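You operate a simulated robot arm through the tools that you are given. There is no shell and no other tool.

You are at the controls of a simulated robot arm. One attempt, no reset.

TASK
Plug in both leads, set TACK and 50 A, then switch on.
Fine: each plug in the welder's socket of its colour; the red switch.

The check looks at the end state, three seconds after you hand in, the way a careful person would. Anything else that was tipped, shoved, dropped, spilled or broken makes it a failure.

THE ROBOT
A 6-joint arm with a three-finger gripper, fixed in place. Base frame: the origin is at the foot of the arm, x ahead of it, y to its left, z up. Units: mm, degrees, N and s.
Its first joint turns from -166.0 to 166.0 degrees. Payload 4.89 kg.
Tool frame: the origin (TCP) lies between the finger pads and is the grasp point; the fingertips stand 30 mm ahead of it; z points along the fingers, y is the line along which they close. The gripper opens to 164 mm. The gripper's body begins 125 mm behind the TCP.
Orientation is that of the tool frame in the base frame, as [roll, pitch, yaw] about the fixed x, y, z axes, in that order (R = Rz(yaw) Ry(pitch) Rx(roll)). With the fingers straight down and closing along the base's y, the tool's x points along the base's -x, its y along +y and its z along -z.

THE INTERFACE
- The arm moves only by the tool play_rows. Its arguments are lists of equal length, an entry for each row: "turn": the turn, a rotation vector about the base's x, y, z in degrees, a list of three; "linear": the shift along the base's x, y, z in mm, a list of three; "hand": the finger opening in mm, from 0 to 164. In form: {"turn": [[rx, ry, rz], ...], "linear": [[dx, dy, dz], ...], "hand": [hand, ...]}. A call has 1 to 20 rows; each row is the pose to reach, as a shift and turn from the pose commanded when the call began. Rows are played at 5 a second. More than 50 mm and 8.6 degrees between two rows, or a gripper value outside its range, and nothing of the call is played. A pose out of reach is approached as far as the arm can. The call stops where the force on the tool passes 90 N (or 10 N more than at its start, if that is more) or the arm is blocked; 0.2 s more then pass. The fingers move at their own pace (about 108 mm/s each) and stop on an object; they squeeze with about 44 N. The grip force told is the motor's: it shows also when the fingers shut on nothing. Time passes only in rows, and 0.2 s behind the last, so rows that repeat a pose let the fingers close. The reply holds the time, the measured pose of the TCP, the force on the tool along the base axes, the opening and the grip force, in the units named above and with some noise, with the torque about the TCP (base axes, N m) and any sound that the robot's microphone picked up.
- Cameras (640 x 400 px; columns grow to the right, rows downward): "scene" is fixed at [51.2, -498.9, 1274.2]; the picture's right is [-0.03, -1.00, 0.00], its down [-0.35, 0.01, -0.94] and it looks along [0.94, -0.03, -0.35] (base axes); focal length 214 px, centre (320, 200). "wrist" rides on the gripper at [76, -2, -152] in the tool frame; the picture's right is [0.02, 1.00, 0.00], its down [-0.88, 0.02, -0.47] and it looks along [-0.47, 0.01, 0.88] (tool axes); focal length 247 px, centre (320, 200). There is no depth. A picture from a camera that has moved, and an enlarged one, comes with that camera's place and axes in the base frame and with its lens.
- get_image(camera): a new picture of that camera. No time passes.
- raise_lower(by): slides the trunk up (or, below 0, down) by that many mm; the arm rides with it, the base frame stays. It gives what a move gives, with no picture.
- zoom(camera, box): a new picture of the part [left, top, right, bottom] of that camera's present view, enlarged. No time passes.
- close_job(): hands the job in; it is judged then, once.

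Nothing tells you positions but the pictures and the camera data. Unless the task says otherwise, let go and move clear before handing in.

The tools are called after "Emit:" as a command line: name --argument value ..., lists and objects as JSON in quotes. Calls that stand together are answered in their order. play_rows: Moves the arm, as the interface text tells. Its arguments: {"type":"object","properties":{"turn":{"type":"array"},"linear":{"type":"array"},"hand":{"type":"array"}},"required":["turn","linear","hand"]} The other tools are called the same way: raise_lower (by) slides the trunk up or down; get_image (camera) takes a picture; zoom (camera, box) takes an enlarged picture of a part of a camera's view; close_job () hands the job in.

At the start:

```text
clock: 0.0
tcp_pos: [329.2, -431.9, 1190.1]
tcp_rot: [180.0, 0.0, 180.0]
force: [0.8, 0.3, -0.3]
torque: [-0.01, -0.01, 0.01]
width: 164.2
gripper_force: 0.1
trunk travel left (down, up): [-175.0, 215.0]
```

scene: 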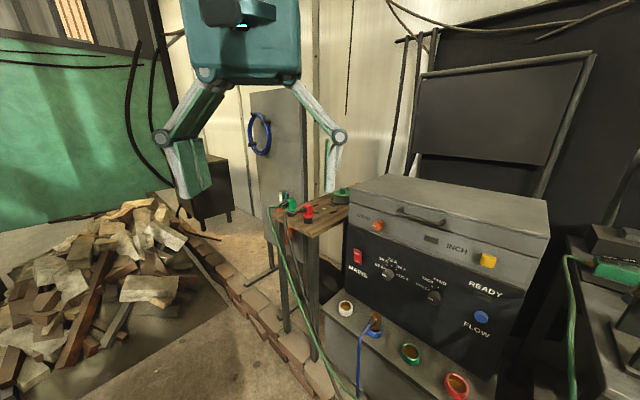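
wrist: 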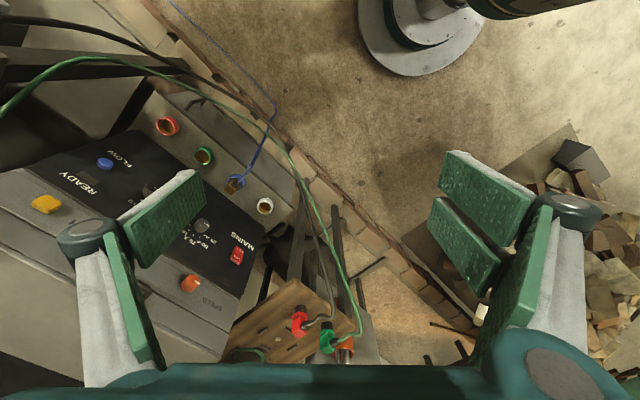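

I see a welder at right with a front ledge holding four sockets (white, blue with something already in it, green, red), and a small table with the red and green plugs. I'll look closer before moving.

Emit:
zoom --camera "scene" --box '[320, 170, 560, 400]'

Emit:
zoom --camera "scene" --box '[240, 170, 360, 245]'

Emit:
zoom --camera "wrist" --box '[0, 80, 300, 320]'

Emit:
zoom --camera "wrist" --box '[220, 250, 400, 370]'

Emit:
zoom --camera "scene" --box '[340, 205, 460, 310]'

```text
1.74 times, centred on (440, 285) of scene
camera zoom: at [51.2, -498.9, 1274.2], right [-0.03, -1.0, 0.0], down [-0.35, 0.01, -0.94], along [0.94, -0.03, -0.35], focal length 373 px, centre (111, 52)
```

zoom: 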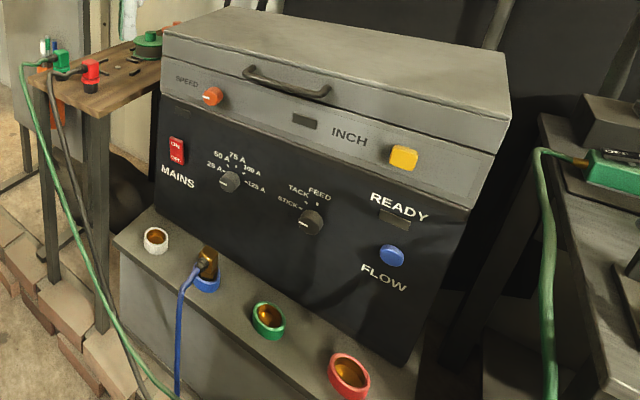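

```text
5.33 times, centred on (300, 208) of scene
camera zoom: at [51.2, -498.9, 1274.2], right [-0.03, -1.0, 0.0], down [-0.35, 0.01, -0.94], along [0.94, -0.03, -0.35], focal length 1144 px, centre (427, 160)
```

zoom: 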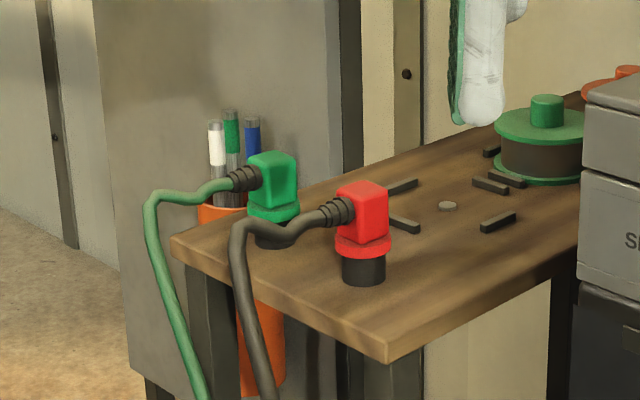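

```text
1.67 times, centred on (150, 200) of wrist
camera zoom: at [252.4, -433.5, 1341.9], right [-0.02, 1.0, 0.0], down [0.88, 0.02, 0.47], along [0.47, 0.01, -0.88], focal length 412 px, centre (603, 200)
```

zoom: 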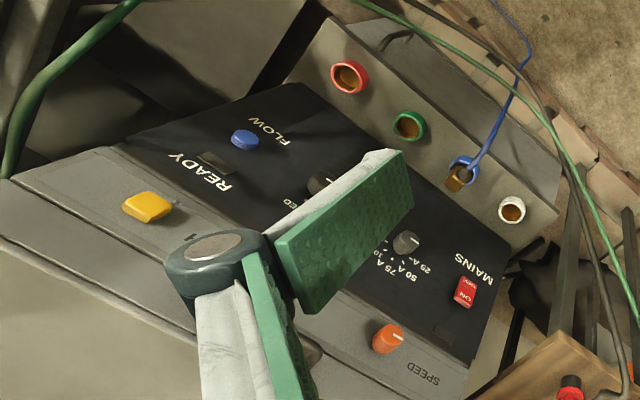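

```text
3.33 times, centred on (310, 310) of wrist
camera zoom: at [252.4, -433.5, 1341.9], right [-0.02, 1.0, 0.0], down [0.88, 0.02, 0.47], along [0.47, 0.01, -0.88], focal length 823 px, centre (353, -167)
```

zoom: 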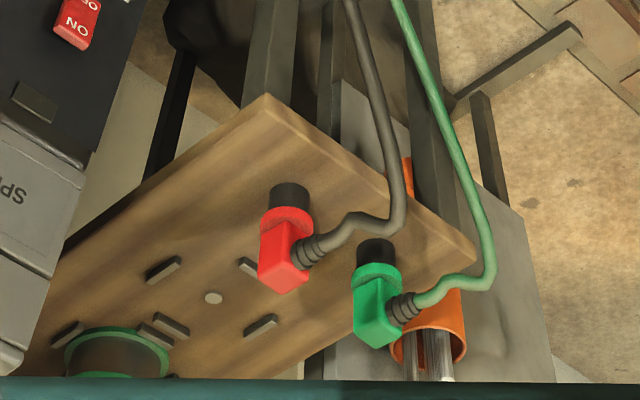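

```text
3.81 times, centred on (400, 258) of scene
camera zoom: at [51.2, -498.9, 1274.2], right [-0.03, -1.0, 0.0], down [-0.35, 0.01, -0.94], along [0.94, -0.03, -0.35], focal length 817 px, centre (15, -19)
```

zoom: 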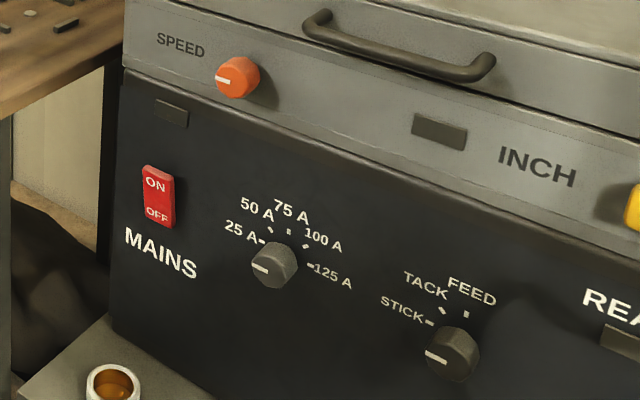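

The red plug is near (804, -474, 970) and the green one near (885, -404, 965), on the small table. The sockets and knobs lie around x 420–750, y -620 to -890, so next I'll move the wrist camera over the plugs for a closer look.

Emit:
play_rows --turn '[[0, 0, 0], [0, 0, 0], [0, 0, 0], [0, 0, 0], [0, 0, 0], [0, 0, 0], [0, 0, 0], [0, 0, 0]]' --linear '[[40, 0, 0], [85, 0, 0], [130, 0, 0], [175, 0, 0], [220, 0, 0], [265, 0, 0], [310, 0, 0], [330, 0, 0]]' --hand '[164, 164, 164, 164, 164, 164, 164, 164]'

Emit:
get_image --camera "wrist"

Emit:
get_image --camera "scene"

```text
clock: 1.8
tcp_pos: [659.6, -432.8, 1191.0]
tcp_rot: [-180.0, 0.0, 180.0]
force: [0.2, 0.1, 1.2]
torque: [0.03, -0.02, 0.0]
width: 163.9
gripper_force: 0.1
trunk travel left (down, up): [-175.0, 215.0]
```

```text
taken
camera wrist: at [581.8, -434.2, 1342.8], right [-0.02, 1.0, 0.0], down [0.88, 0.02, 0.47], along [0.47, 0.01, -0.88], focal length 247 px, centre (320, 200)
```

wrist: 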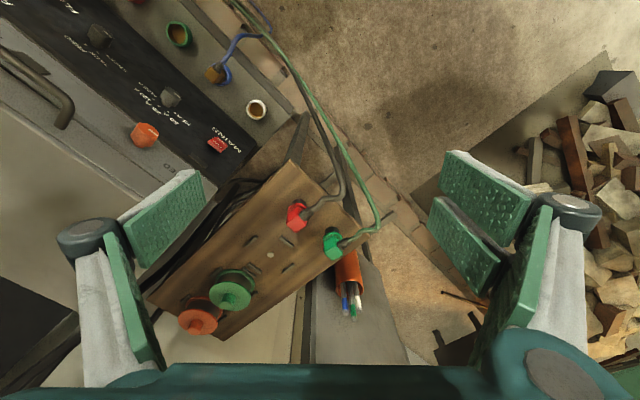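

```text
taken
```

scene: 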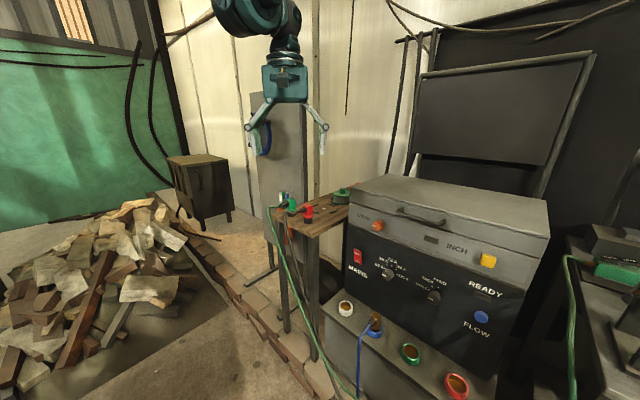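

Emit:
zoom --camera "wrist" --box '[260, 170, 400, 330]'

Emit:
zoom --camera "wrist" --box '[60, 0, 300, 170]'

Emit:
zoom --camera "scene" --box '[260, 180, 340, 240]'

Emit:
zoom --camera "scene" --box '[330, 290, 480, 400]'

```text
2.50 times, centred on (330, 250) of wrist
camera zoom: at [581.8, -434.2, 1342.8], right [-0.02, 1.0, 0.0], down [0.88, 0.02, 0.47], along [0.47, 0.01, -0.88], focal length 617 px, centre (295, 75)
```

zoom: 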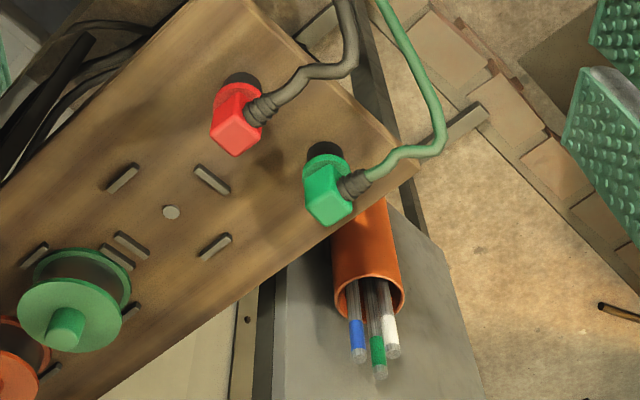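

```text
2.35 times, centred on (180, 85) of wrist
camera zoom: at [581.8, -434.2, 1342.8], right [-0.02, 1.0, 0.0], down [0.88, 0.02, 0.47], along [0.47, 0.01, -0.88], focal length 581 px, centre (649, 471)
```

zoom: 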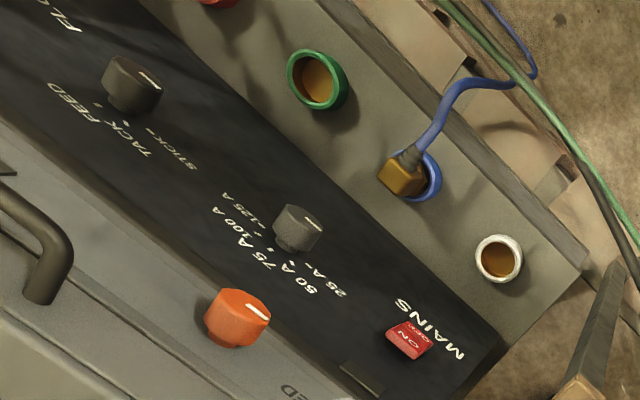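

```text
6.67 times, centred on (300, 210) of scene
camera zoom: at [51.2, -498.9, 1274.2], right [-0.03, -1.0, 0.0], down [-0.35, 0.01, -0.94], along [0.94, -0.03, -0.35], focal length 1430 px, centre (453, 133)
```

zoom: 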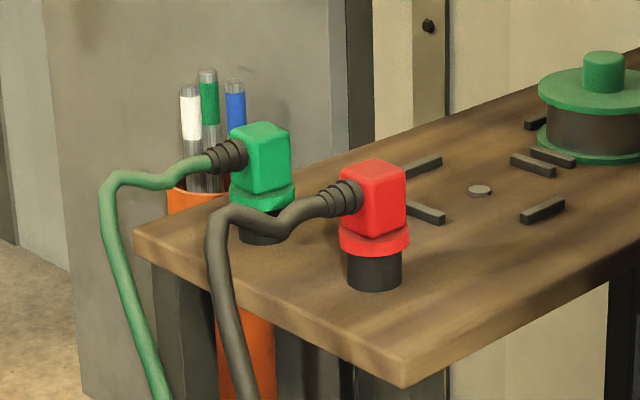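

```text
3.64 times, centred on (405, 345) of scene
camera zoom: at [51.2, -498.9, 1274.2], right [-0.03, -1.0, 0.0], down [-0.35, 0.01, -0.94], along [0.94, -0.03, -0.35], focal length 780 px, centre (11, -327)
```

zoom: 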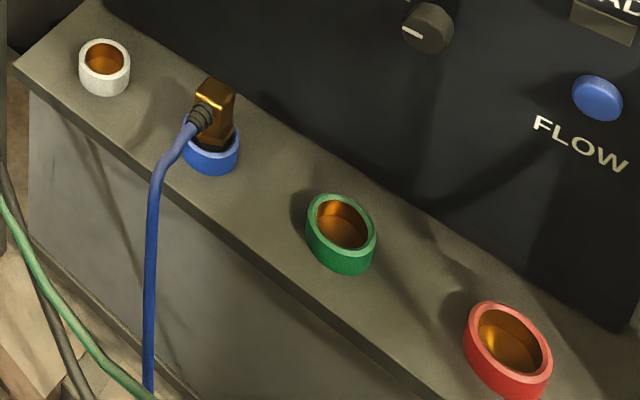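

The plugs stand upright with their cables leaving toward the robot, and the sockets are vertical collars on the ledge. I'll yaw the tool toward the welder's direction, then tilt it so the wrist camera gets a close look at the red plug.

Emit:
play_rows --turn '[[0, 0, -7.5], [0, 0, -15], [0, 0, -22.5], [0, 0, -30], [0, 0, -37.5], [0, 0, -45], [0, 0, -52.5], [0, 0, -60]]' --linear '[[15, 8, 0], [30, 17, 0], [45, 25, 0], [60, 34, 0], [75, 42, 0], [90, 50, 0], [105, 59, 0], [119, 67, 0]]' --hand '[164, 164, 164, 164, 164, 164, 164, 164]'

```text
clock: 3.6
tcp_pos: [779.3, -366.1, 1190.3]
tcp_rot: [180.0, 0.0, 119.9]
force: [0.5, -0.8, 0.6]
torque: [0.02, -0.07, -0.01]
width: 164.0
gripper_force: 0.0
trunk travel left (down, up): [-175.0, 215.0]
```

The tool is now yawed by -60°. Next I tilt it 30° so the fingers point away from the robot, and lower it toward the viewing spot.

Emit:
play_rows --turn '[[-6.495, -3.75, 0], [-12.99, -7.5, 0], [-19.486, -11.25, 0], [-25.981, -15, 0], [-25.981, -15, 0]]' --linear '[[0, 0, -30], [0, 0, -60], [0, 0, -95], [0, 0, -130], [0, 0, -150]]' --hand '[164, 164, 164, 140, 120]'

Emit:
get_image --camera "wrist"

Emit:
get_image --camera "scene"

```text
clock: 4.8
tcp_pos: [778.4, -364.7, 1040.0]
tcp_rot: [-179.9, 30.0, 120.0]
force: [-1.3, 0.7, 0.3]
torque: [-0.04, -0.05, -0.01]
width: 119.9
gripper_force: 0.0
trunk travel left (down, up): [-175.0, 215.0]
```

```text
taken
camera wrist: at [704.6, -241.7, 1132.9], right [0.86, 0.52, -0.01], down [0.28, -0.45, 0.85], along [0.43, -0.73, -0.53], focal length 247 px, centre (320, 200)
```

wrist: 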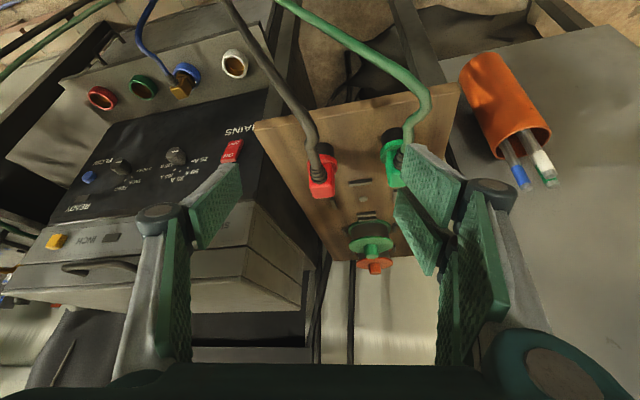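

```text
taken
```

scene: 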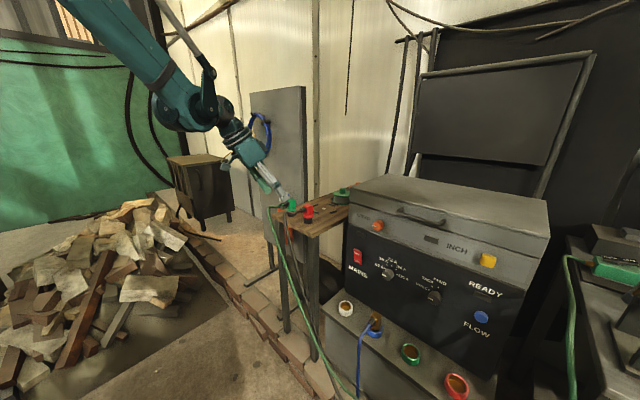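

Emit:
zoom --camera "wrist" --box '[270, 100, 430, 220]'

Emit:
zoom --camera "wrist" --box '[60, 30, 270, 220]'

```text
3.33 times, centred on (350, 160) of wrist
camera zoom: at [704.6, -241.7, 1132.9], right [0.86, 0.52, -0.01], down [0.28, -0.45, 0.85], along [0.43, -0.73, -0.53], focal length 823 px, centre (220, 333)
```

zoom: 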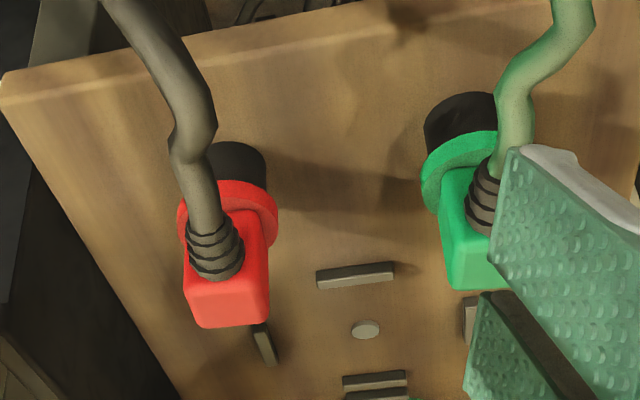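

```text
2.11 times, centred on (165, 125) of wrist
camera zoom: at [704.6, -241.7, 1132.9], right [0.86, 0.52, -0.01], down [0.28, -0.45, 0.85], along [0.43, -0.73, -0.53], focal length 520 px, centre (646, 358)
```

zoom: 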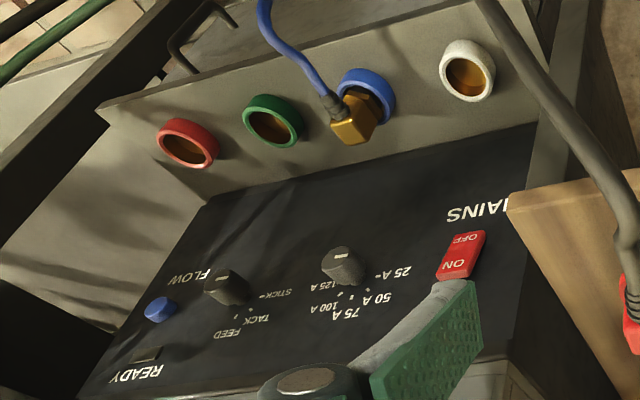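

The red plug's box is about 30 mm wide, and its cable leaves at an azimuth of about 129°. I'll turn the tool 9° to match it, narrow the fingers, and line up above the red plug.

Emit:
play_rows --turn '[[0, 0, 4.5], [0, 0, 9], [0, 0, 9]]' --linear '[[16, -30, 0], [32, -63, -3], [32, -63, -7]]' --hand '[90, 80, 80]'

Emit:
get_image --camera "wrist"

Emit:
zoom --camera "wrist" --box '[220, 80, 420, 220]'

Emit:
zoom --camera "scene" --box '[250, 150, 350, 240]'

```text
clock: 5.6
tcp_pos: [810.9, -428.7, 1032.0]
tcp_rot: [-179.9, 30.0, 129.1]
force: [0.0, -0.1, -1.1]
torque: [-0.03, 0.0, 0.0]
width: 80.1
gripper_force: 0.0
trunk travel left (down, up): [-175.0, 215.0]
```

```text
taken
camera wrist: at [718.7, -318.5, 1125.6], right [0.76, 0.64, -0.01], down [0.35, -0.4, 0.85], along [0.54, -0.65, -0.53], focal length 247 px, centre (320, 200)
```

wrist: 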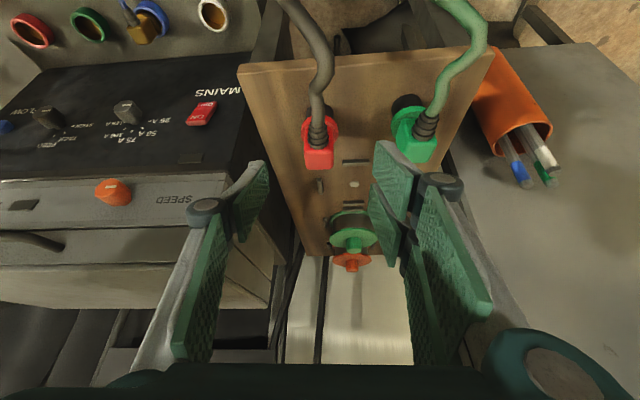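

```text
2.86 times, centred on (320, 150) of wrist
camera zoom: at [718.7, -318.5, 1125.6], right [0.76, 0.64, -0.01], down [0.35, -0.4, 0.85], along [0.54, -0.65, -0.53], focal length 706 px, centre (320, 343)
```

zoom: 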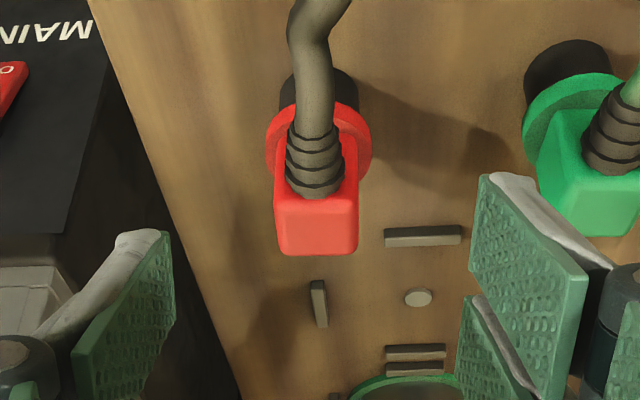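

```text
4.44 times, centred on (300, 195) of scene
camera zoom: at [51.2, -498.9, 1274.2], right [-0.03, -1.0, 0.0], down [-0.35, 0.01, -0.94], along [0.94, -0.03, -0.35], focal length 953 px, centre (409, 222)
```

zoom: 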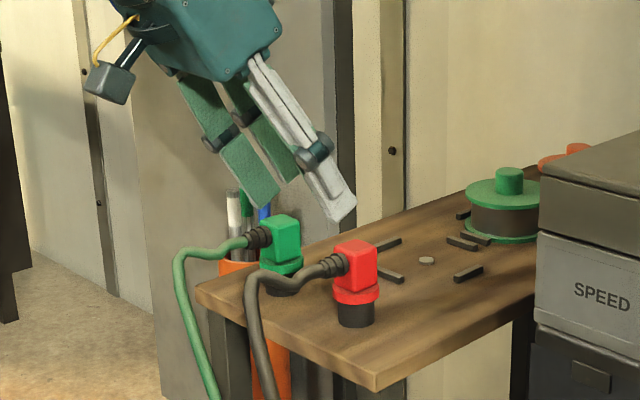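

The box is centred laterally between the fingers, with its top near z 951 and its centre near (845, -472). I'll slide down along the tool axis, keeping the fingertips above the wider collar.

Emit:
play_rows --turn '[[0, 0, 0], [0, 0, 0], [0, 0, 0], [0, 0, 0]]' --linear '[[9, -12, -24], [17, -22, -45], [23, -30, -61], [27.8, -36.1, -73.6]]' --hand '[66, 66, 66, 66]'

Emit:
get_image --camera "wrist"

Emit:
zoom --camera "scene" --box '[260, 165, 340, 235]'

```text
clock: 6.6
tcp_pos: [837.9, -462.5, 958.9]
tcp_rot: [180.0, 30.0, 128.9]
force: [0.3, 0.6, -0.6]
torque: [0.01, 0.02, 0.04]
width: 65.7
gripper_force: 0.0
trunk travel left (down, up): [-175.0, 215.0]
```

```text
taken
camera wrist: at [746.0, -353.4, 1052.6], right [0.76, 0.64, -0.01], down [0.35, -0.4, 0.85], along [0.54, -0.65, -0.53], focal length 247 px, centre (320, 200)
```

wrist: 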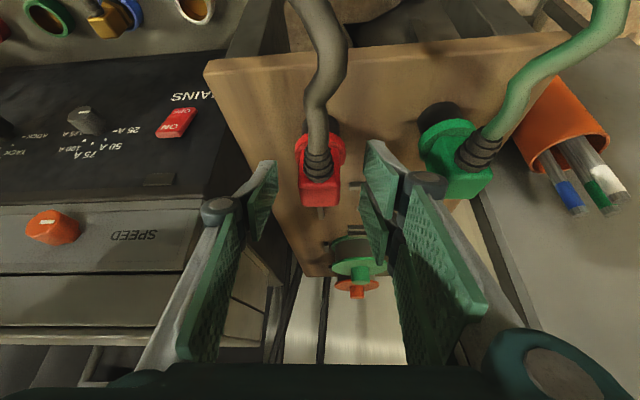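

```text
5.71 times, centred on (300, 200) of scene
camera zoom: at [51.2, -498.9, 1274.2], right [-0.03, -1.0, 0.0], down [-0.35, 0.01, -0.94], along [0.94, -0.03, -0.35], focal length 1226 px, centre (434, 200)
```

zoom: 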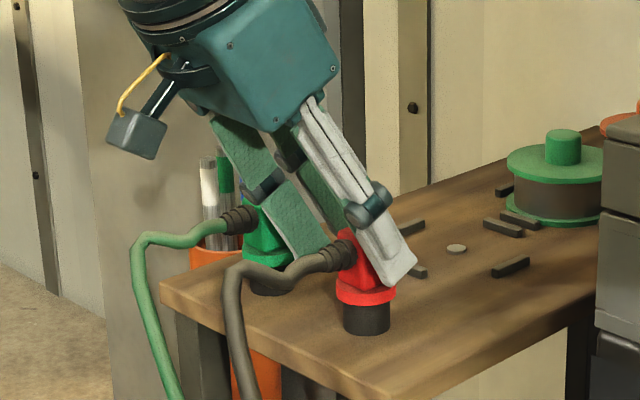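

The fingers straddle the red box just above its collar, so I'll close them.

Emit:
play_rows --turn '[[0, 0, 0], [0, 0, 0], [0, 0, 0], [0, 0, 0]]' --linear '[[0, 0, 0], [0, 0, 0], [0, 0, 0], [0, 0, 0]]' --hand '[45, 30, 20, 15]'

Emit:
zoom --camera "wrist" --box '[240, 100, 400, 220]'

Emit:
zoom --camera "scene" --box '[260, 165, 340, 235]'

```text
clock: 7.6
tcp_pos: [838.6, -463.1, 960.6]
tcp_rot: [-180.0, 30.0, 129.0]
force: [-0.3, 0.6, 0.7]
torque: [0.0, 0.07, 0.0]
width: 30.3
gripper_force: 44.2
trunk travel left (down, up): [-175.0, 215.0]
```

```text
3.33 times, centred on (320, 160) of wrist
camera zoom: at [745.9, -353.6, 1052.8], right [0.77, 0.64, -0.01], down [0.35, -0.4, 0.85], along [0.54, -0.65, -0.53], focal length 823 px, centre (320, 333)
```

zoom: 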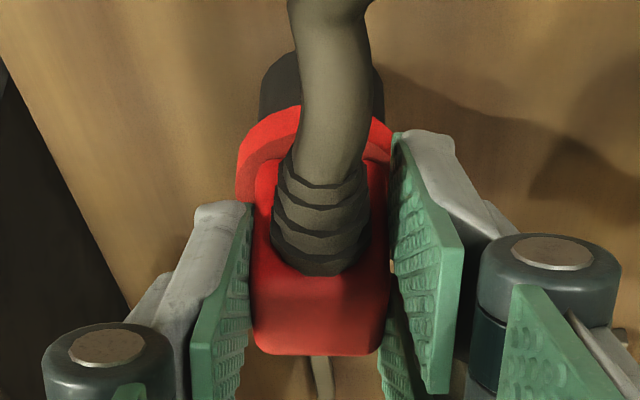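

```text
5.71 times, centred on (300, 200) of scene
camera zoom: at [51.2, -498.9, 1274.2], right [-0.03, -1.0, 0.0], down [-0.35, 0.01, -0.94], along [0.94, -0.03, -0.35], focal length 1226 px, centre (434, 200)
```

zoom: 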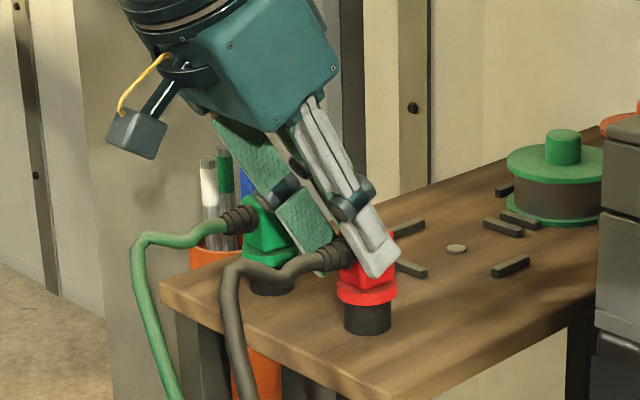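

The gripper reports 30.3 mm and 44 N, so the red plug is held. I'll lift it straight up and check the hold.

Emit:
play_rows --turn '[[0, 0, 0], [0, 0, 0], [0, 0, 0], [0, 0, 0], [0, 0, 0]]' --linear '[[0, 0, 10], [0, 0, 25], [0, 0, 45], [0, 0, 70], [0, 0, 95]]' --hand '[15, 15, 15, 15, 15]'

Emit:
zoom --camera "scene" --box '[240, 130, 360, 240]'

Emit:
get_image --camera "wrist"

```text
clock: 8.8
tcp_pos: [840.0, -465.3, 1051.8]
tcp_rot: [180.0, 30.0, 129.0]
force: [1.3, 0.3, -2.1]
torque: [0.03, 0.11, -0.01]
width: 30.2
gripper_force: 43.9
trunk travel left (down, up): [-175.0, 215.0]
```

```text
3.64 times, centred on (300, 185) of scene
camera zoom: at [51.2, -498.9, 1274.2], right [-0.03, -1.0, 0.0], down [-0.35, 0.01, -0.94], along [0.94, -0.03, -0.35], focal length 780 px, centre (393, 254)
```

zoom: 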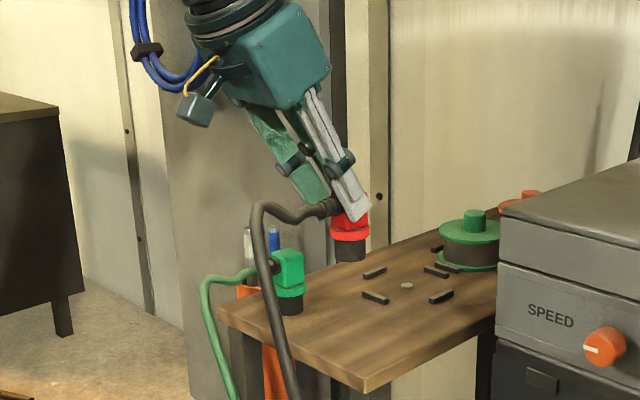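

```text
taken
camera wrist: at [747.5, -355.2, 1146.3], right [0.76, 0.64, -0.01], down [0.35, -0.4, 0.85], along [0.54, -0.65, -0.53], focal length 247 px, centre (320, 200)
```

wrist: 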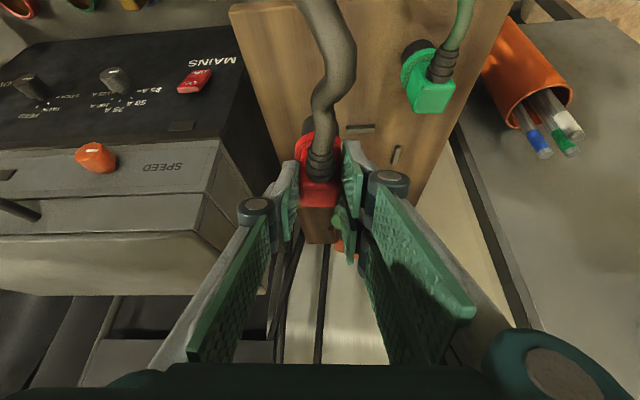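

The red plug is up and held level. I'll carry it in front of the welder, well clear of the panel, toward the red socket.

Emit:
play_rows --turn '[[0, 0, 0], [0, 0, 0], [0, 0, 0], [0, 0, 0], [0, 0, 0], [0, 0, 0], [0, 0, 0], [0, 0, 0], [0, 0, 0], [0, 0, 0], [0, 0, 0], [0, 0, 0], [0, 0, 0], [0, 0, 0]]' --linear '[[-15, -5, 0], [-40, -16, 0], [-70, -30, -2], [-100, -45, -6], [-130, -60, -12], [-160, -75, -18], [-190, -90, -24], [-220, -105, -30], [-250, -120, -36], [-280, -135, -42], [-310, -150, -47], [-335, -163, -51], [-350, -172, -53], [-358, -176, -54]]' --hand '[15, 15, 15, 15, 15, 15, 15, 15, 15, 15, 15, 15, 15, 15]'

Emit:
get_image --camera "wrist"

Emit:
get_image --camera "scene"

```text
clock: 11.8
tcp_pos: [482.4, -640.6, 1000.2]
tcp_rot: [180.0, 29.9, 129.0]
force: [0.4, -0.3, -1.2]
torque: [0.02, 0.03, 0.01]
width: 30.6
gripper_force: 43.9
trunk travel left (down, up): [-175.0, 215.0]
```

```text
taken
camera wrist: at [389.0, -531.7, 1093.6], right [0.77, 0.64, -0.01], down [0.35, -0.4, 0.85], along [0.54, -0.65, -0.53], focal length 247 px, centre (320, 200)
```

wrist: 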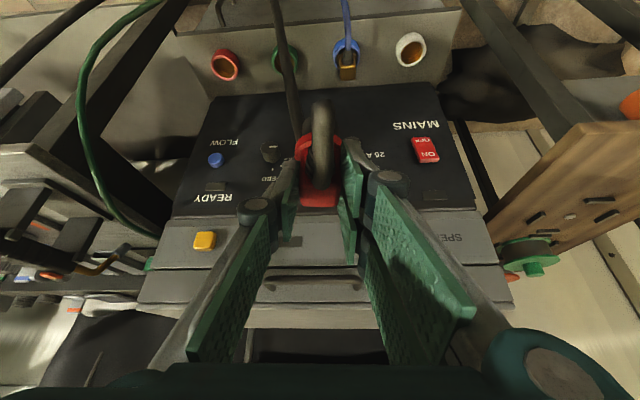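

```text
taken
```

scene: 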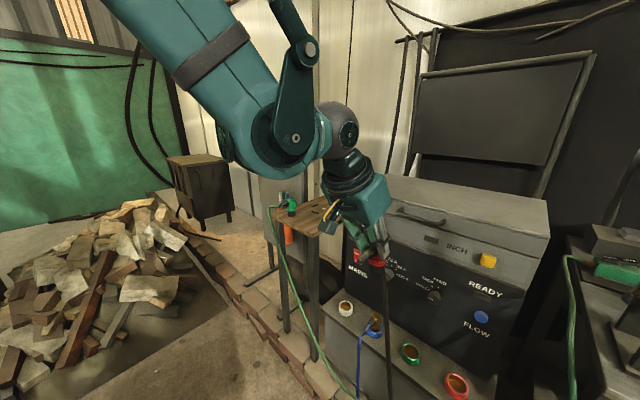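

Emit:
zoom --camera "wrist" --box '[170, 20, 310, 130]'

Emit:
zoom --camera "wrist" --box '[300, 20, 480, 180]'

Emit:
zoom --camera "wrist" --box '[140, 80, 480, 320]'

```text
3.64 times, centred on (240, 75) of wrist
camera zoom: at [389.0, -531.7, 1093.6], right [0.77, 0.64, -0.01], down [0.35, -0.4, 0.85], along [0.54, -0.65, -0.53], focal length 898 px, centre (611, 654)
```

zoom: 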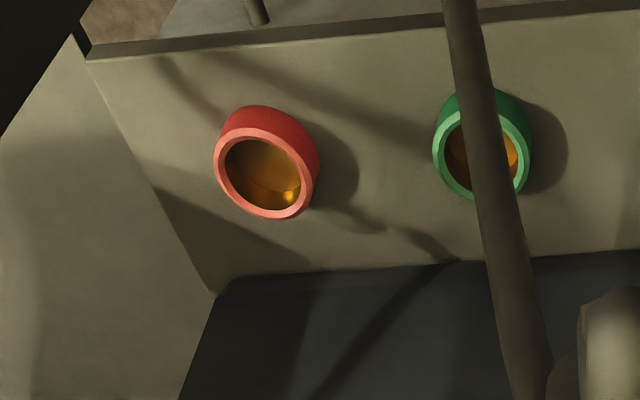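

```text
2.50 times, centred on (390, 100) of wrist
camera zoom: at [389.0, -531.7, 1093.6], right [0.77, 0.64, -0.01], down [0.35, -0.4, 0.85], along [0.54, -0.65, -0.53], focal length 617 px, centre (145, 450)
```

zoom: 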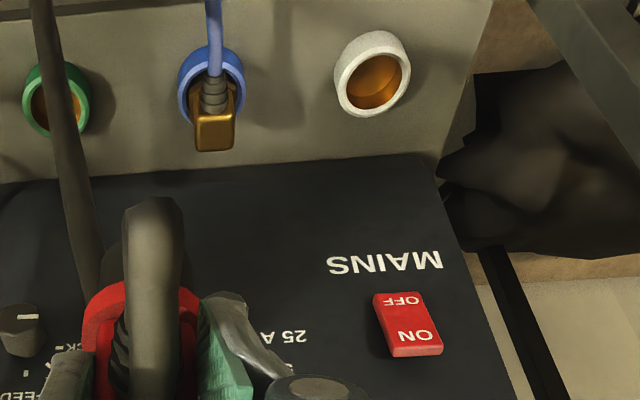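

```text
1.67 times, centred on (310, 200) of wrist
camera zoom: at [389.0, -531.7, 1093.6], right [0.77, 0.64, -0.01], down [0.35, -0.4, 0.85], along [0.54, -0.65, -0.53], focal length 412 px, centre (337, 200)
```

zoom: 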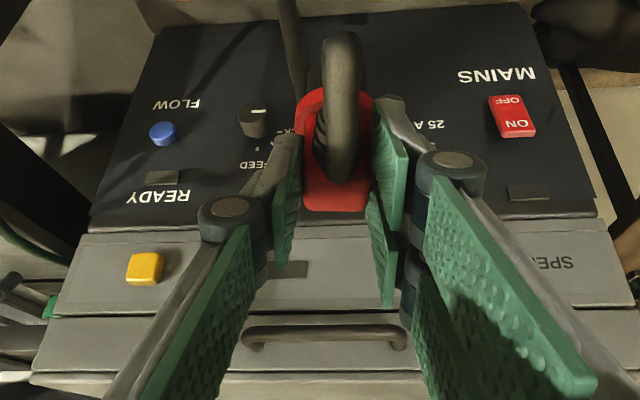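

Working from several views, the four sockets sit 130 mm apart along azimuth 44.5°. The red one is near (420, -895) with its rim near z 577. I'll drop in front of the ledge to get a closer look at the red socket before inserting.

Emit:
play_rows --turn '[[0, 0, 0], [0, 0, 0], [0, 0, 0], [0, 0, 0], [0, 0, 0], [0, 0, 0], [0, 0, 0], [0, 0, 0], [0, 0, 0], [0, 0, 0], [0, 0, 0]]' --linear '[[-3, -8, -12], [-7, -22, -36], [-11, -38, -62], [-15, -54, -88], [-19, -70, -114], [-23, -86, -140], [-27, -102, -166], [-31, -118, -192], [-35, -133, -216], [-38, -142, -232], [-39.5, -147, -240]]' --hand '[15, 15, 15, 15, 15, 15, 15, 15, 15, 15, 15]'

Emit:
get_image --camera "wrist"

Emit:
zoom --camera "wrist" --box '[200, 40, 420, 210]'

Emit:
get_image --camera "scene"

```text
clock: 14.2
tcp_pos: [440.7, -786.5, 760.8]
tcp_rot: [179.9, 30.0, 129.0]
force: [0.0, 0.1, -1.1]
torque: [-0.02, 0.0, -0.01]
width: 30.2
gripper_force: 43.6
trunk travel left (down, up): [-175.0, 215.0]
```

```text
taken
camera wrist: at [349.6, -676.8, 853.7], right [0.77, 0.64, -0.01], down [0.35, -0.4, 0.85], along [0.54, -0.65, -0.53], focal length 247 px, centre (320, 200)
```

wrist: 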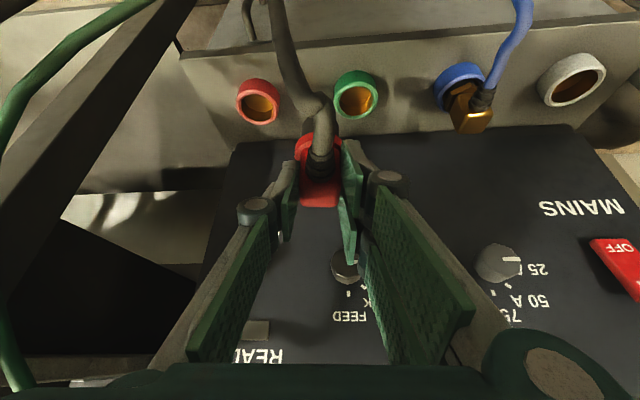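

```text
2.35 times, centred on (310, 125) of wrist
camera zoom: at [349.6, -676.8, 853.7], right [0.77, 0.64, -0.01], down [0.35, -0.4, 0.85], along [0.54, -0.65, -0.53], focal length 581 px, centre (344, 376)
```

zoom: 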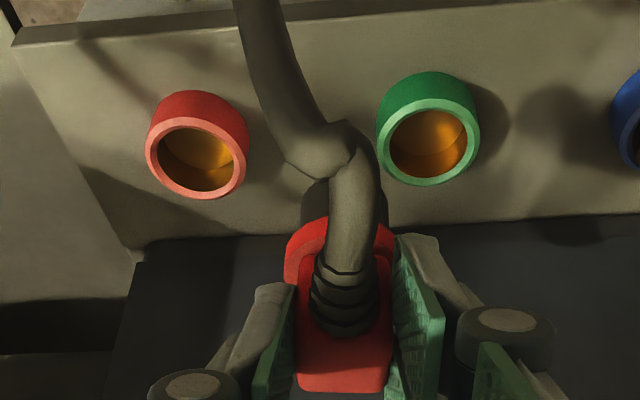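

```text
taken
```

scene: 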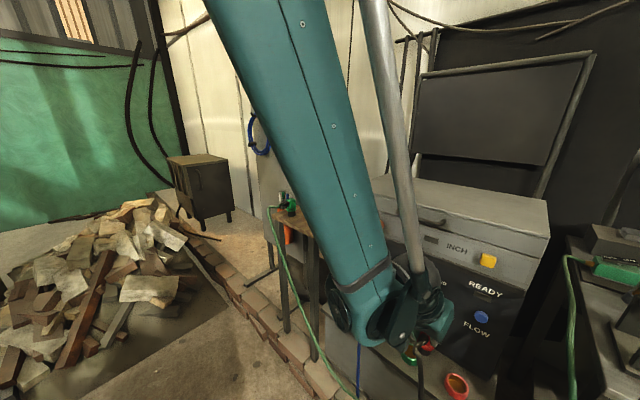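

The red socket is clear to the left of the held plug in this view. Next I move directly above it, with the pin about 30 mm above the rim.

Emit:
play_rows --turn '[[0, 0, 0], [0, 0, 0], [0, 0, 0], [0, 0, 0], [0, 0, 0], [0, 0, 0], [0, 0, 0]]' --linear '[[-4, -15, -6], [-11, -40, -16], [-18, -65, -28], [-24, -86, -42], [-27.6, -97.7, -58], [-27.6, -97.7, -72], [-27.6, -97.7, -80]]' --hand '[15, 15, 15, 15, 15, 15, 15]'

Emit:
get_image --camera "wrist"

Emit:
zoom --camera "wrist" --box '[240, 80, 400, 210]'

Emit:
zoom --camera "scene" --box '[400, 320, 510, 400]'

```text
clock: 15.8
tcp_pos: [414.3, -885.8, 678.8]
tcp_rot: [-179.9, 29.9, 128.8]
force: [0.7, -0.2, -0.8]
torque: [0.0, 0.03, -0.01]
width: 30.4
gripper_force: 43.7
trunk travel left (down, up): [-175.0, 215.0]
```

```text
taken
camera wrist: at [321.9, -776.1, 773.4], right [0.77, 0.64, -0.01], down [0.35, -0.4, 0.85], along [0.54, -0.65, -0.53], focal length 247 px, centre (320, 200)
```

wrist: 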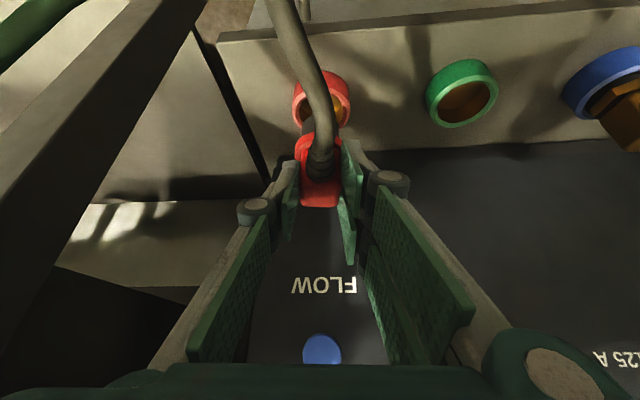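

```text
3.08 times, centred on (320, 145) of wrist
camera zoom: at [321.9, -776.1, 773.4], right [0.77, 0.64, -0.01], down [0.35, -0.4, 0.85], along [0.54, -0.65, -0.53], focal length 760 px, centre (320, 369)
```

zoom: 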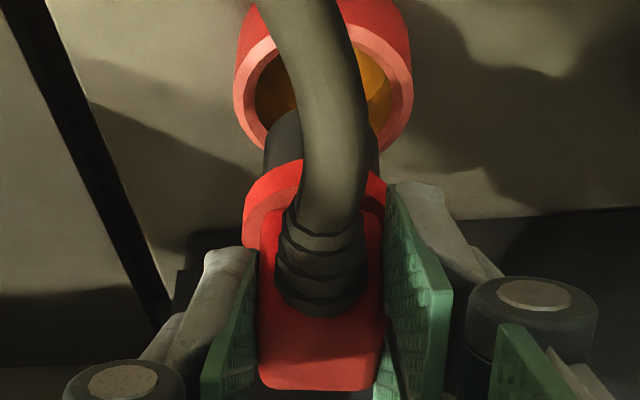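

```text
5.00 times, centred on (455, 360) of scene
camera zoom: at [51.2, -498.9, 1274.2], right [-0.03, -1.0, 0.0], down [-0.35, 0.01, -0.94], along [0.94, -0.03, -0.35], focal length 1072 px, centre (-355, -600)
```

zoom: 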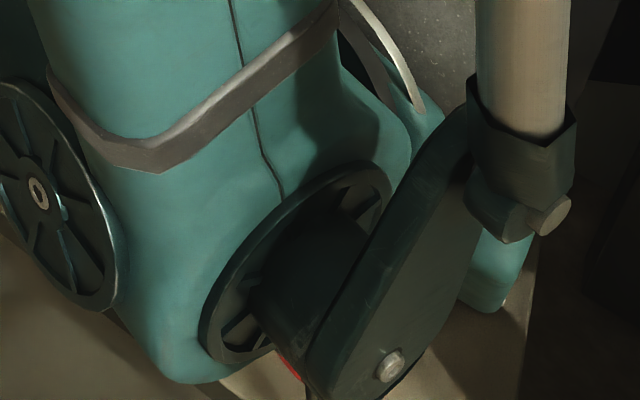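

The pin lines up laterally with the red ring, though the scene view is blocked by the arm. I'll go down slowly in small steps and check again near the rim.

Emit:
play_rows --turn '[[0, 0, 0], [0, 0, 0], [0, 0, 0], [0, 0, 0]]' --linear '[[-1, 0, -5], [-1, 0, -10], [-1, 0, -15], [-1, 0, -18]]' --hand '[15, 15, 15, 15]'

Emit:
zoom --camera "wrist" --box '[260, 80, 380, 180]'

```text
clock: 16.8
tcp_pos: [412.9, -885.4, 662.0]
tcp_rot: [-179.9, 30.0, 129.0]
force: [0.0, -0.4, -1.4]
torque: [-0.01, -0.02, -0.02]
width: 30.2
gripper_force: 44.2
trunk travel left (down, up): [-175.0, 215.0]
```

```text
4.00 times, centred on (320, 130) of wrist
camera zoom: at [320.6, -775.7, 755.9], right [0.77, 0.64, -0.01], down [0.35, -0.4, 0.85], along [0.54, -0.65, -0.53], focal length 988 px, centre (320, 480)
```

zoom: 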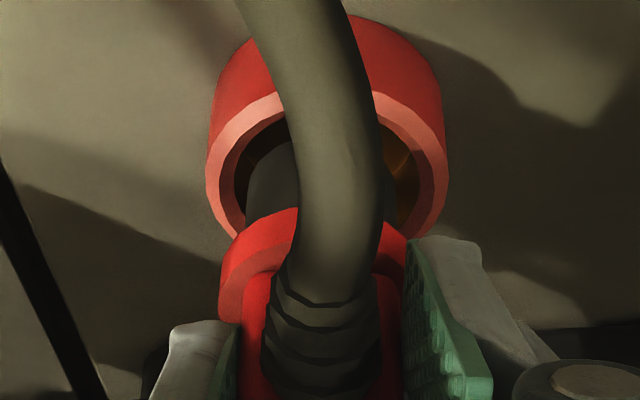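

The pin is now inside the ring's outline, about 1 mm left of centre. I'll correct that and continue down.

Emit:
play_rows --turn '[[0, 0, 0], [0, 0, 0], [0, 0, 0], [0, 0, 0]]' --linear '[[0.8, 0.6, -3], [0.8, 0.6, -6], [0.8, 0.6, -9], [0.8, 0.6, -12]]' --hand '[15, 15, 15, 15]'

Emit:
zoom --camera "wrist" --box '[260, 80, 380, 180]'

```text
clock: 17.8
tcp_pos: [413.0, -883.9, 649.6]
tcp_rot: [-180.0, 30.0, 129.0]
force: [0.0, 0.6, -1.1]
torque: [-0.02, 0.0, 0.01]
width: 30.4
gripper_force: 43.8
trunk travel left (down, up): [-175.0, 215.0]
```

```text
4.00 times, centred on (320, 130) of wrist
camera zoom: at [321.5, -774.5, 743.1], right [0.76, 0.64, -0.01], down [0.35, -0.4, 0.85], along [0.54, -0.65, -0.53], focal length 988 px, centre (320, 480)
```

zoom: 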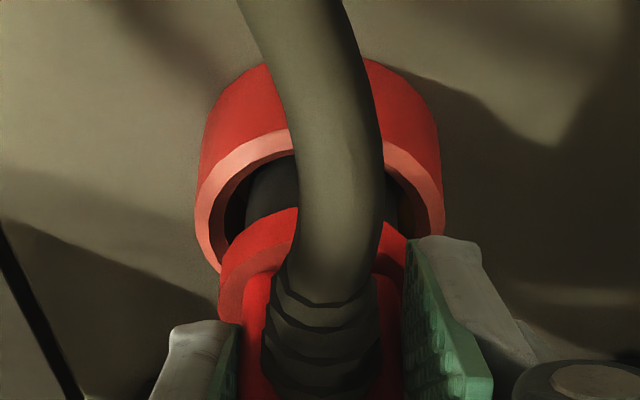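

The pin is concentric with the ring and slightly inside the rim, whose top is near z 581. I'll continue downward gently and watch the force.

Emit:
play_rows --turn '[[0, 0, 0], [0, 0, 0], [0, 0, 0], [0, 0, 0], [0, 0, 0], [0, 0, 0]]' --linear '[[0, 0, -2], [0, 0, -4], [0, 0, -6], [0, 0, -8], [0, 0, -10], [0, 0, -12]]' --hand '[15, 15, 15, 15, 15, 15]'

Emit:
zoom --camera "wrist" --box '[260, 80, 380, 180]'

```text
clock: 19.2
tcp_pos: [414.2, -881.6, 638.0]
tcp_rot: [-180.0, 30.0, 129.1]
force: [0.8, -3.0, 13.4]
torque: [-0.2, -0.2, -0.02]
width: 30.5
gripper_force: 43.6
trunk travel left (down, up): [-175.0, 215.0]
```

```text
4.00 times, centred on (320, 130) of wrist
camera zoom: at [321.4, -773.8, 732.0], right [0.77, 0.64, -0.01], down [0.35, -0.4, 0.85], along [0.54, -0.65, -0.53], focal length 988 px, centre (320, 480)
```

zoom: 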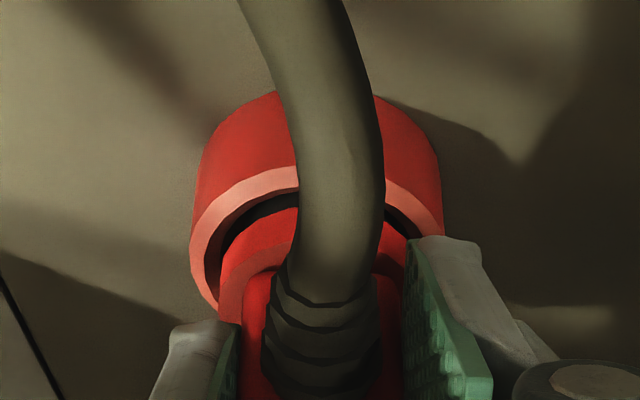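

Emit:
zoom --camera "wrist" --box '[275, 105, 367, 165]'

Emit:
get_image --camera "scene"

```text
6.67 times, centred on (321, 135) of wrist
camera zoom: at [321.4, -773.8, 732.0], right [0.77, 0.64, -0.01], down [0.35, -0.4, 0.85], along [0.54, -0.65, -0.53], focal length 1646 px, centre (313, 633)
```

zoom: 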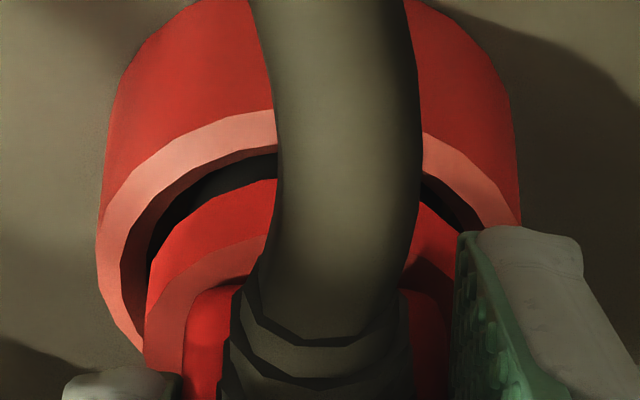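

```text
taken
```

scene: 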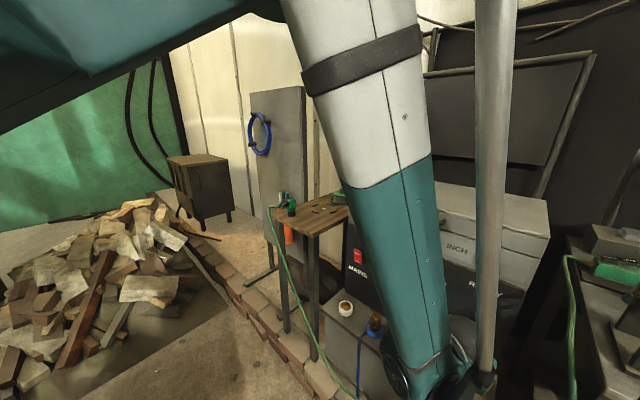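

There's light contact at 13 N. Both the image and the torque say the plug sits about 1 to 2 mm toward +y from the bore. I'll lift slightly, shift -2 mm in y, and lower again.

Emit:
play_rows --turn '[[0, 0, 0], [0, 0, 0], [0, 0, 0], [0, 0, 0], [0, 0, 0], [0, 0, 0], [0, 0, 0]]' --linear '[[0, 0, 3], [0, -1.9, 3], [0, -1.9, 1.5], [0, -1.9, 0], [0, -1.9, -1.5], [0, -1.9, -3], [0, -1.9, -3]]' --hand '[15, 15, 15, 15, 15, 15, 15]'

Emit:
zoom --camera "wrist" --box '[275, 105, 367, 165]'

```text
clock: 20.8
tcp_pos: [413.1, -885.2, 638.5]
tcp_rot: [-179.9, 30.2, 129.0]
force: [1.8, -8.6, 55.0]
torque: [-0.98, -0.58, -0.05]
width: 30.4
gripper_force: 44.0
trunk travel left (down, up): [-175.0, 215.0]
```

```text
6.67 times, centred on (321, 135) of wrist
camera zoom: at [321.1, -775.5, 731.4], right [0.77, 0.64, -0.01], down [0.34, -0.39, 0.85], along [0.54, -0.66, -0.52], focal length 1646 px, centre (313, 633)
```

zoom: 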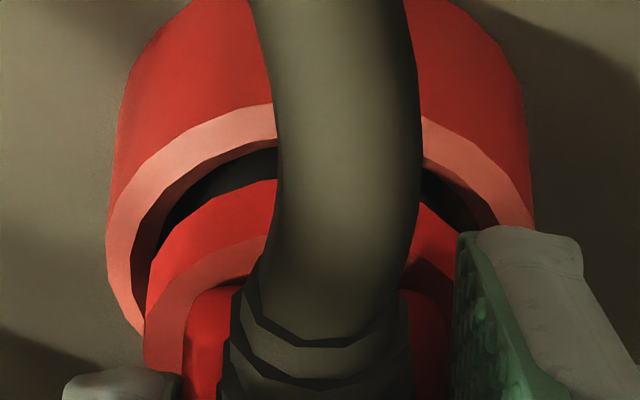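

Emit:
zoom --camera "scene" --box '[330, 290, 400, 350]'

Emit:
get_image --camera "wrist"

```text
6.67 times, centred on (365, 320) of scene
camera zoom: at [51.2, -498.9, 1274.2], right [-0.03, -1.0, 0.0], down [-0.35, 0.01, -0.94], along [0.94, -0.03, -0.35], focal length 1430 px, centre (20, -600)
```

zoom: 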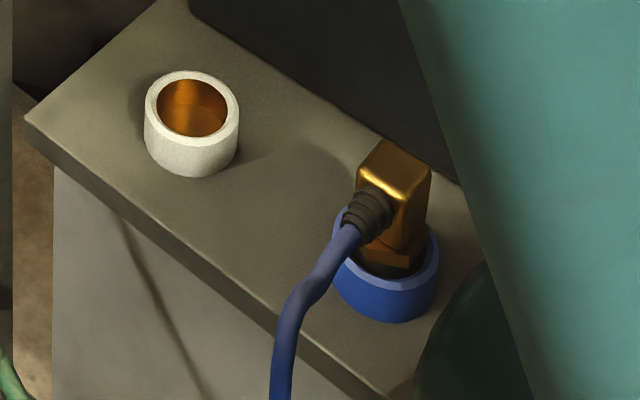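

```text
taken
camera wrist: at [321.1, -775.5, 731.4], right [0.77, 0.64, -0.01], down [0.34, -0.39, 0.85], along [0.54, -0.66, -0.52], focal length 247 px, centre (320, 200)
```

wrist: 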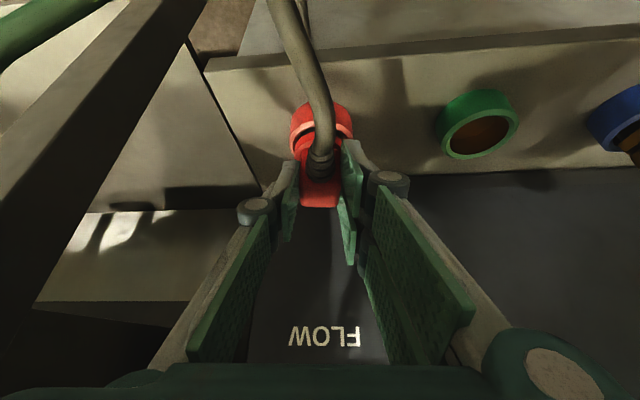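

Emit:
zoom --camera "scene" --box '[342, 298, 360, 314]'

Emit:
zoom --camera "wrist" --box '[430, 80, 530, 165]'

Emit:
zoom --camera "scene" --box '[364, 308, 384, 330]'

```text
16.00 times, centred on (351, 306) of scene
camera zoom: at [51.2, -498.9, 1274.2], right [-0.03, -1.0, 0.0], down [-0.35, 0.01, -0.94], along [0.94, -0.03, -0.35], focal length 3432 px, centre (-176, -1496)
```

zoom: 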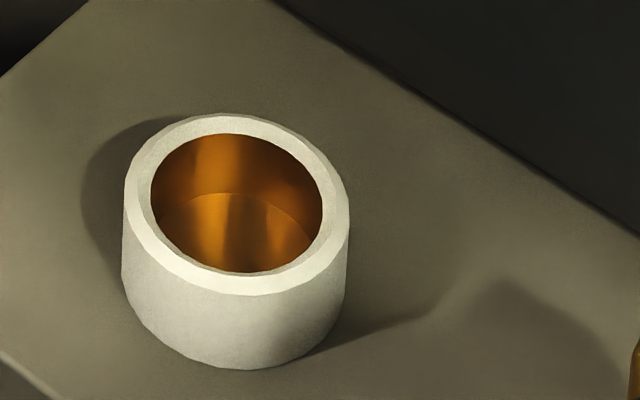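

```text
4.71 times, centred on (480, 122) of wrist
camera zoom: at [321.1, -775.5, 731.4], right [0.77, 0.64, -0.01], down [0.34, -0.39, 0.85], along [0.54, -0.66, -0.52], focal length 1162 px, centre (-433, 565)
```

zoom: 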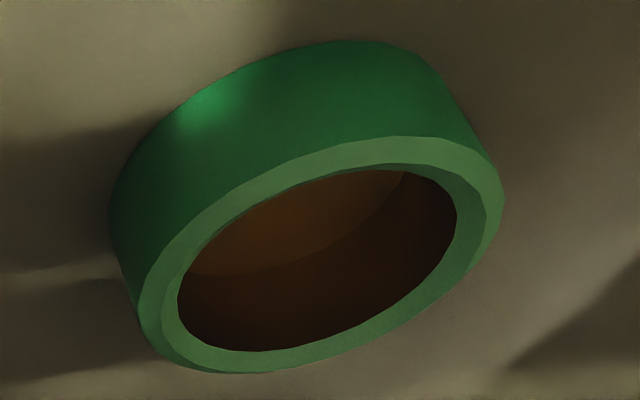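

```text
16.00 times, centred on (374, 319) of scene
camera zoom: at [51.2, -498.9, 1274.2], right [-0.03, -1.0, 0.0], down [-0.35, 0.01, -0.94], along [0.94, -0.03, -0.35], focal length 3432 px, centre (-544, -1704)
```

zoom: 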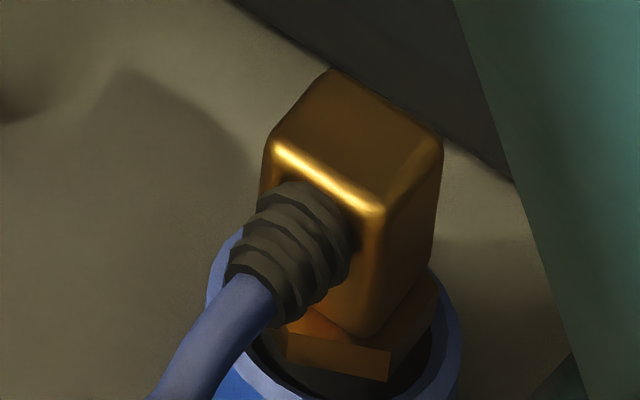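

The socket is a flat-bottomed cup about 21 mm deep. The pin has bottomed out in it, since the contact is centred on the plug axis, so the red plug is seated. I'll ease off the push, open the fingers, and rise straight up.

Emit:
play_rows --turn '[[0, 0, 0], [0, 0, 0], [0, 0, 0], [0, 0, 0], [0, 0, 0], [0, 0, 0]]' --linear '[[0, 0, 1.5], [0, 0, 2.5], [0, 0, 2.5], [0, 0, 2.5], [0, 0, 2.5], [0, 0, 2.5]]' --hand '[15, 15, 32, 38, 46, 56]'

Emit:
zoom --camera "wrist" --box '[250, 80, 390, 210]'

```text
clock: 22.2
tcp_pos: [412.6, -884.5, 637.0]
tcp_rot: [180.0, 30.1, 129.0]
force: [-0.5, 0.1, -0.4]
torque: [0.01, 0.03, 0.0]
width: 55.8
gripper_force: 0.0
trunk travel left (down, up): [-175.0, 215.0]
```

```text
3.08 times, centred on (320, 145) of wrist
camera zoom: at [321.3, -776.2, 731.1], right [0.76, 0.64, -0.01], down [0.35, -0.4, 0.85], along [0.54, -0.65, -0.53], focal length 760 px, centre (320, 369)
```

zoom: 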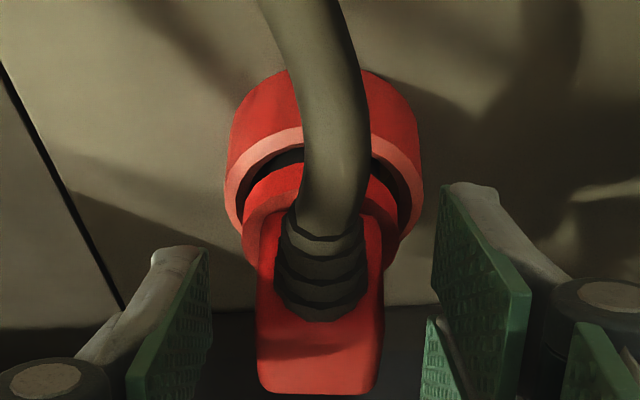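

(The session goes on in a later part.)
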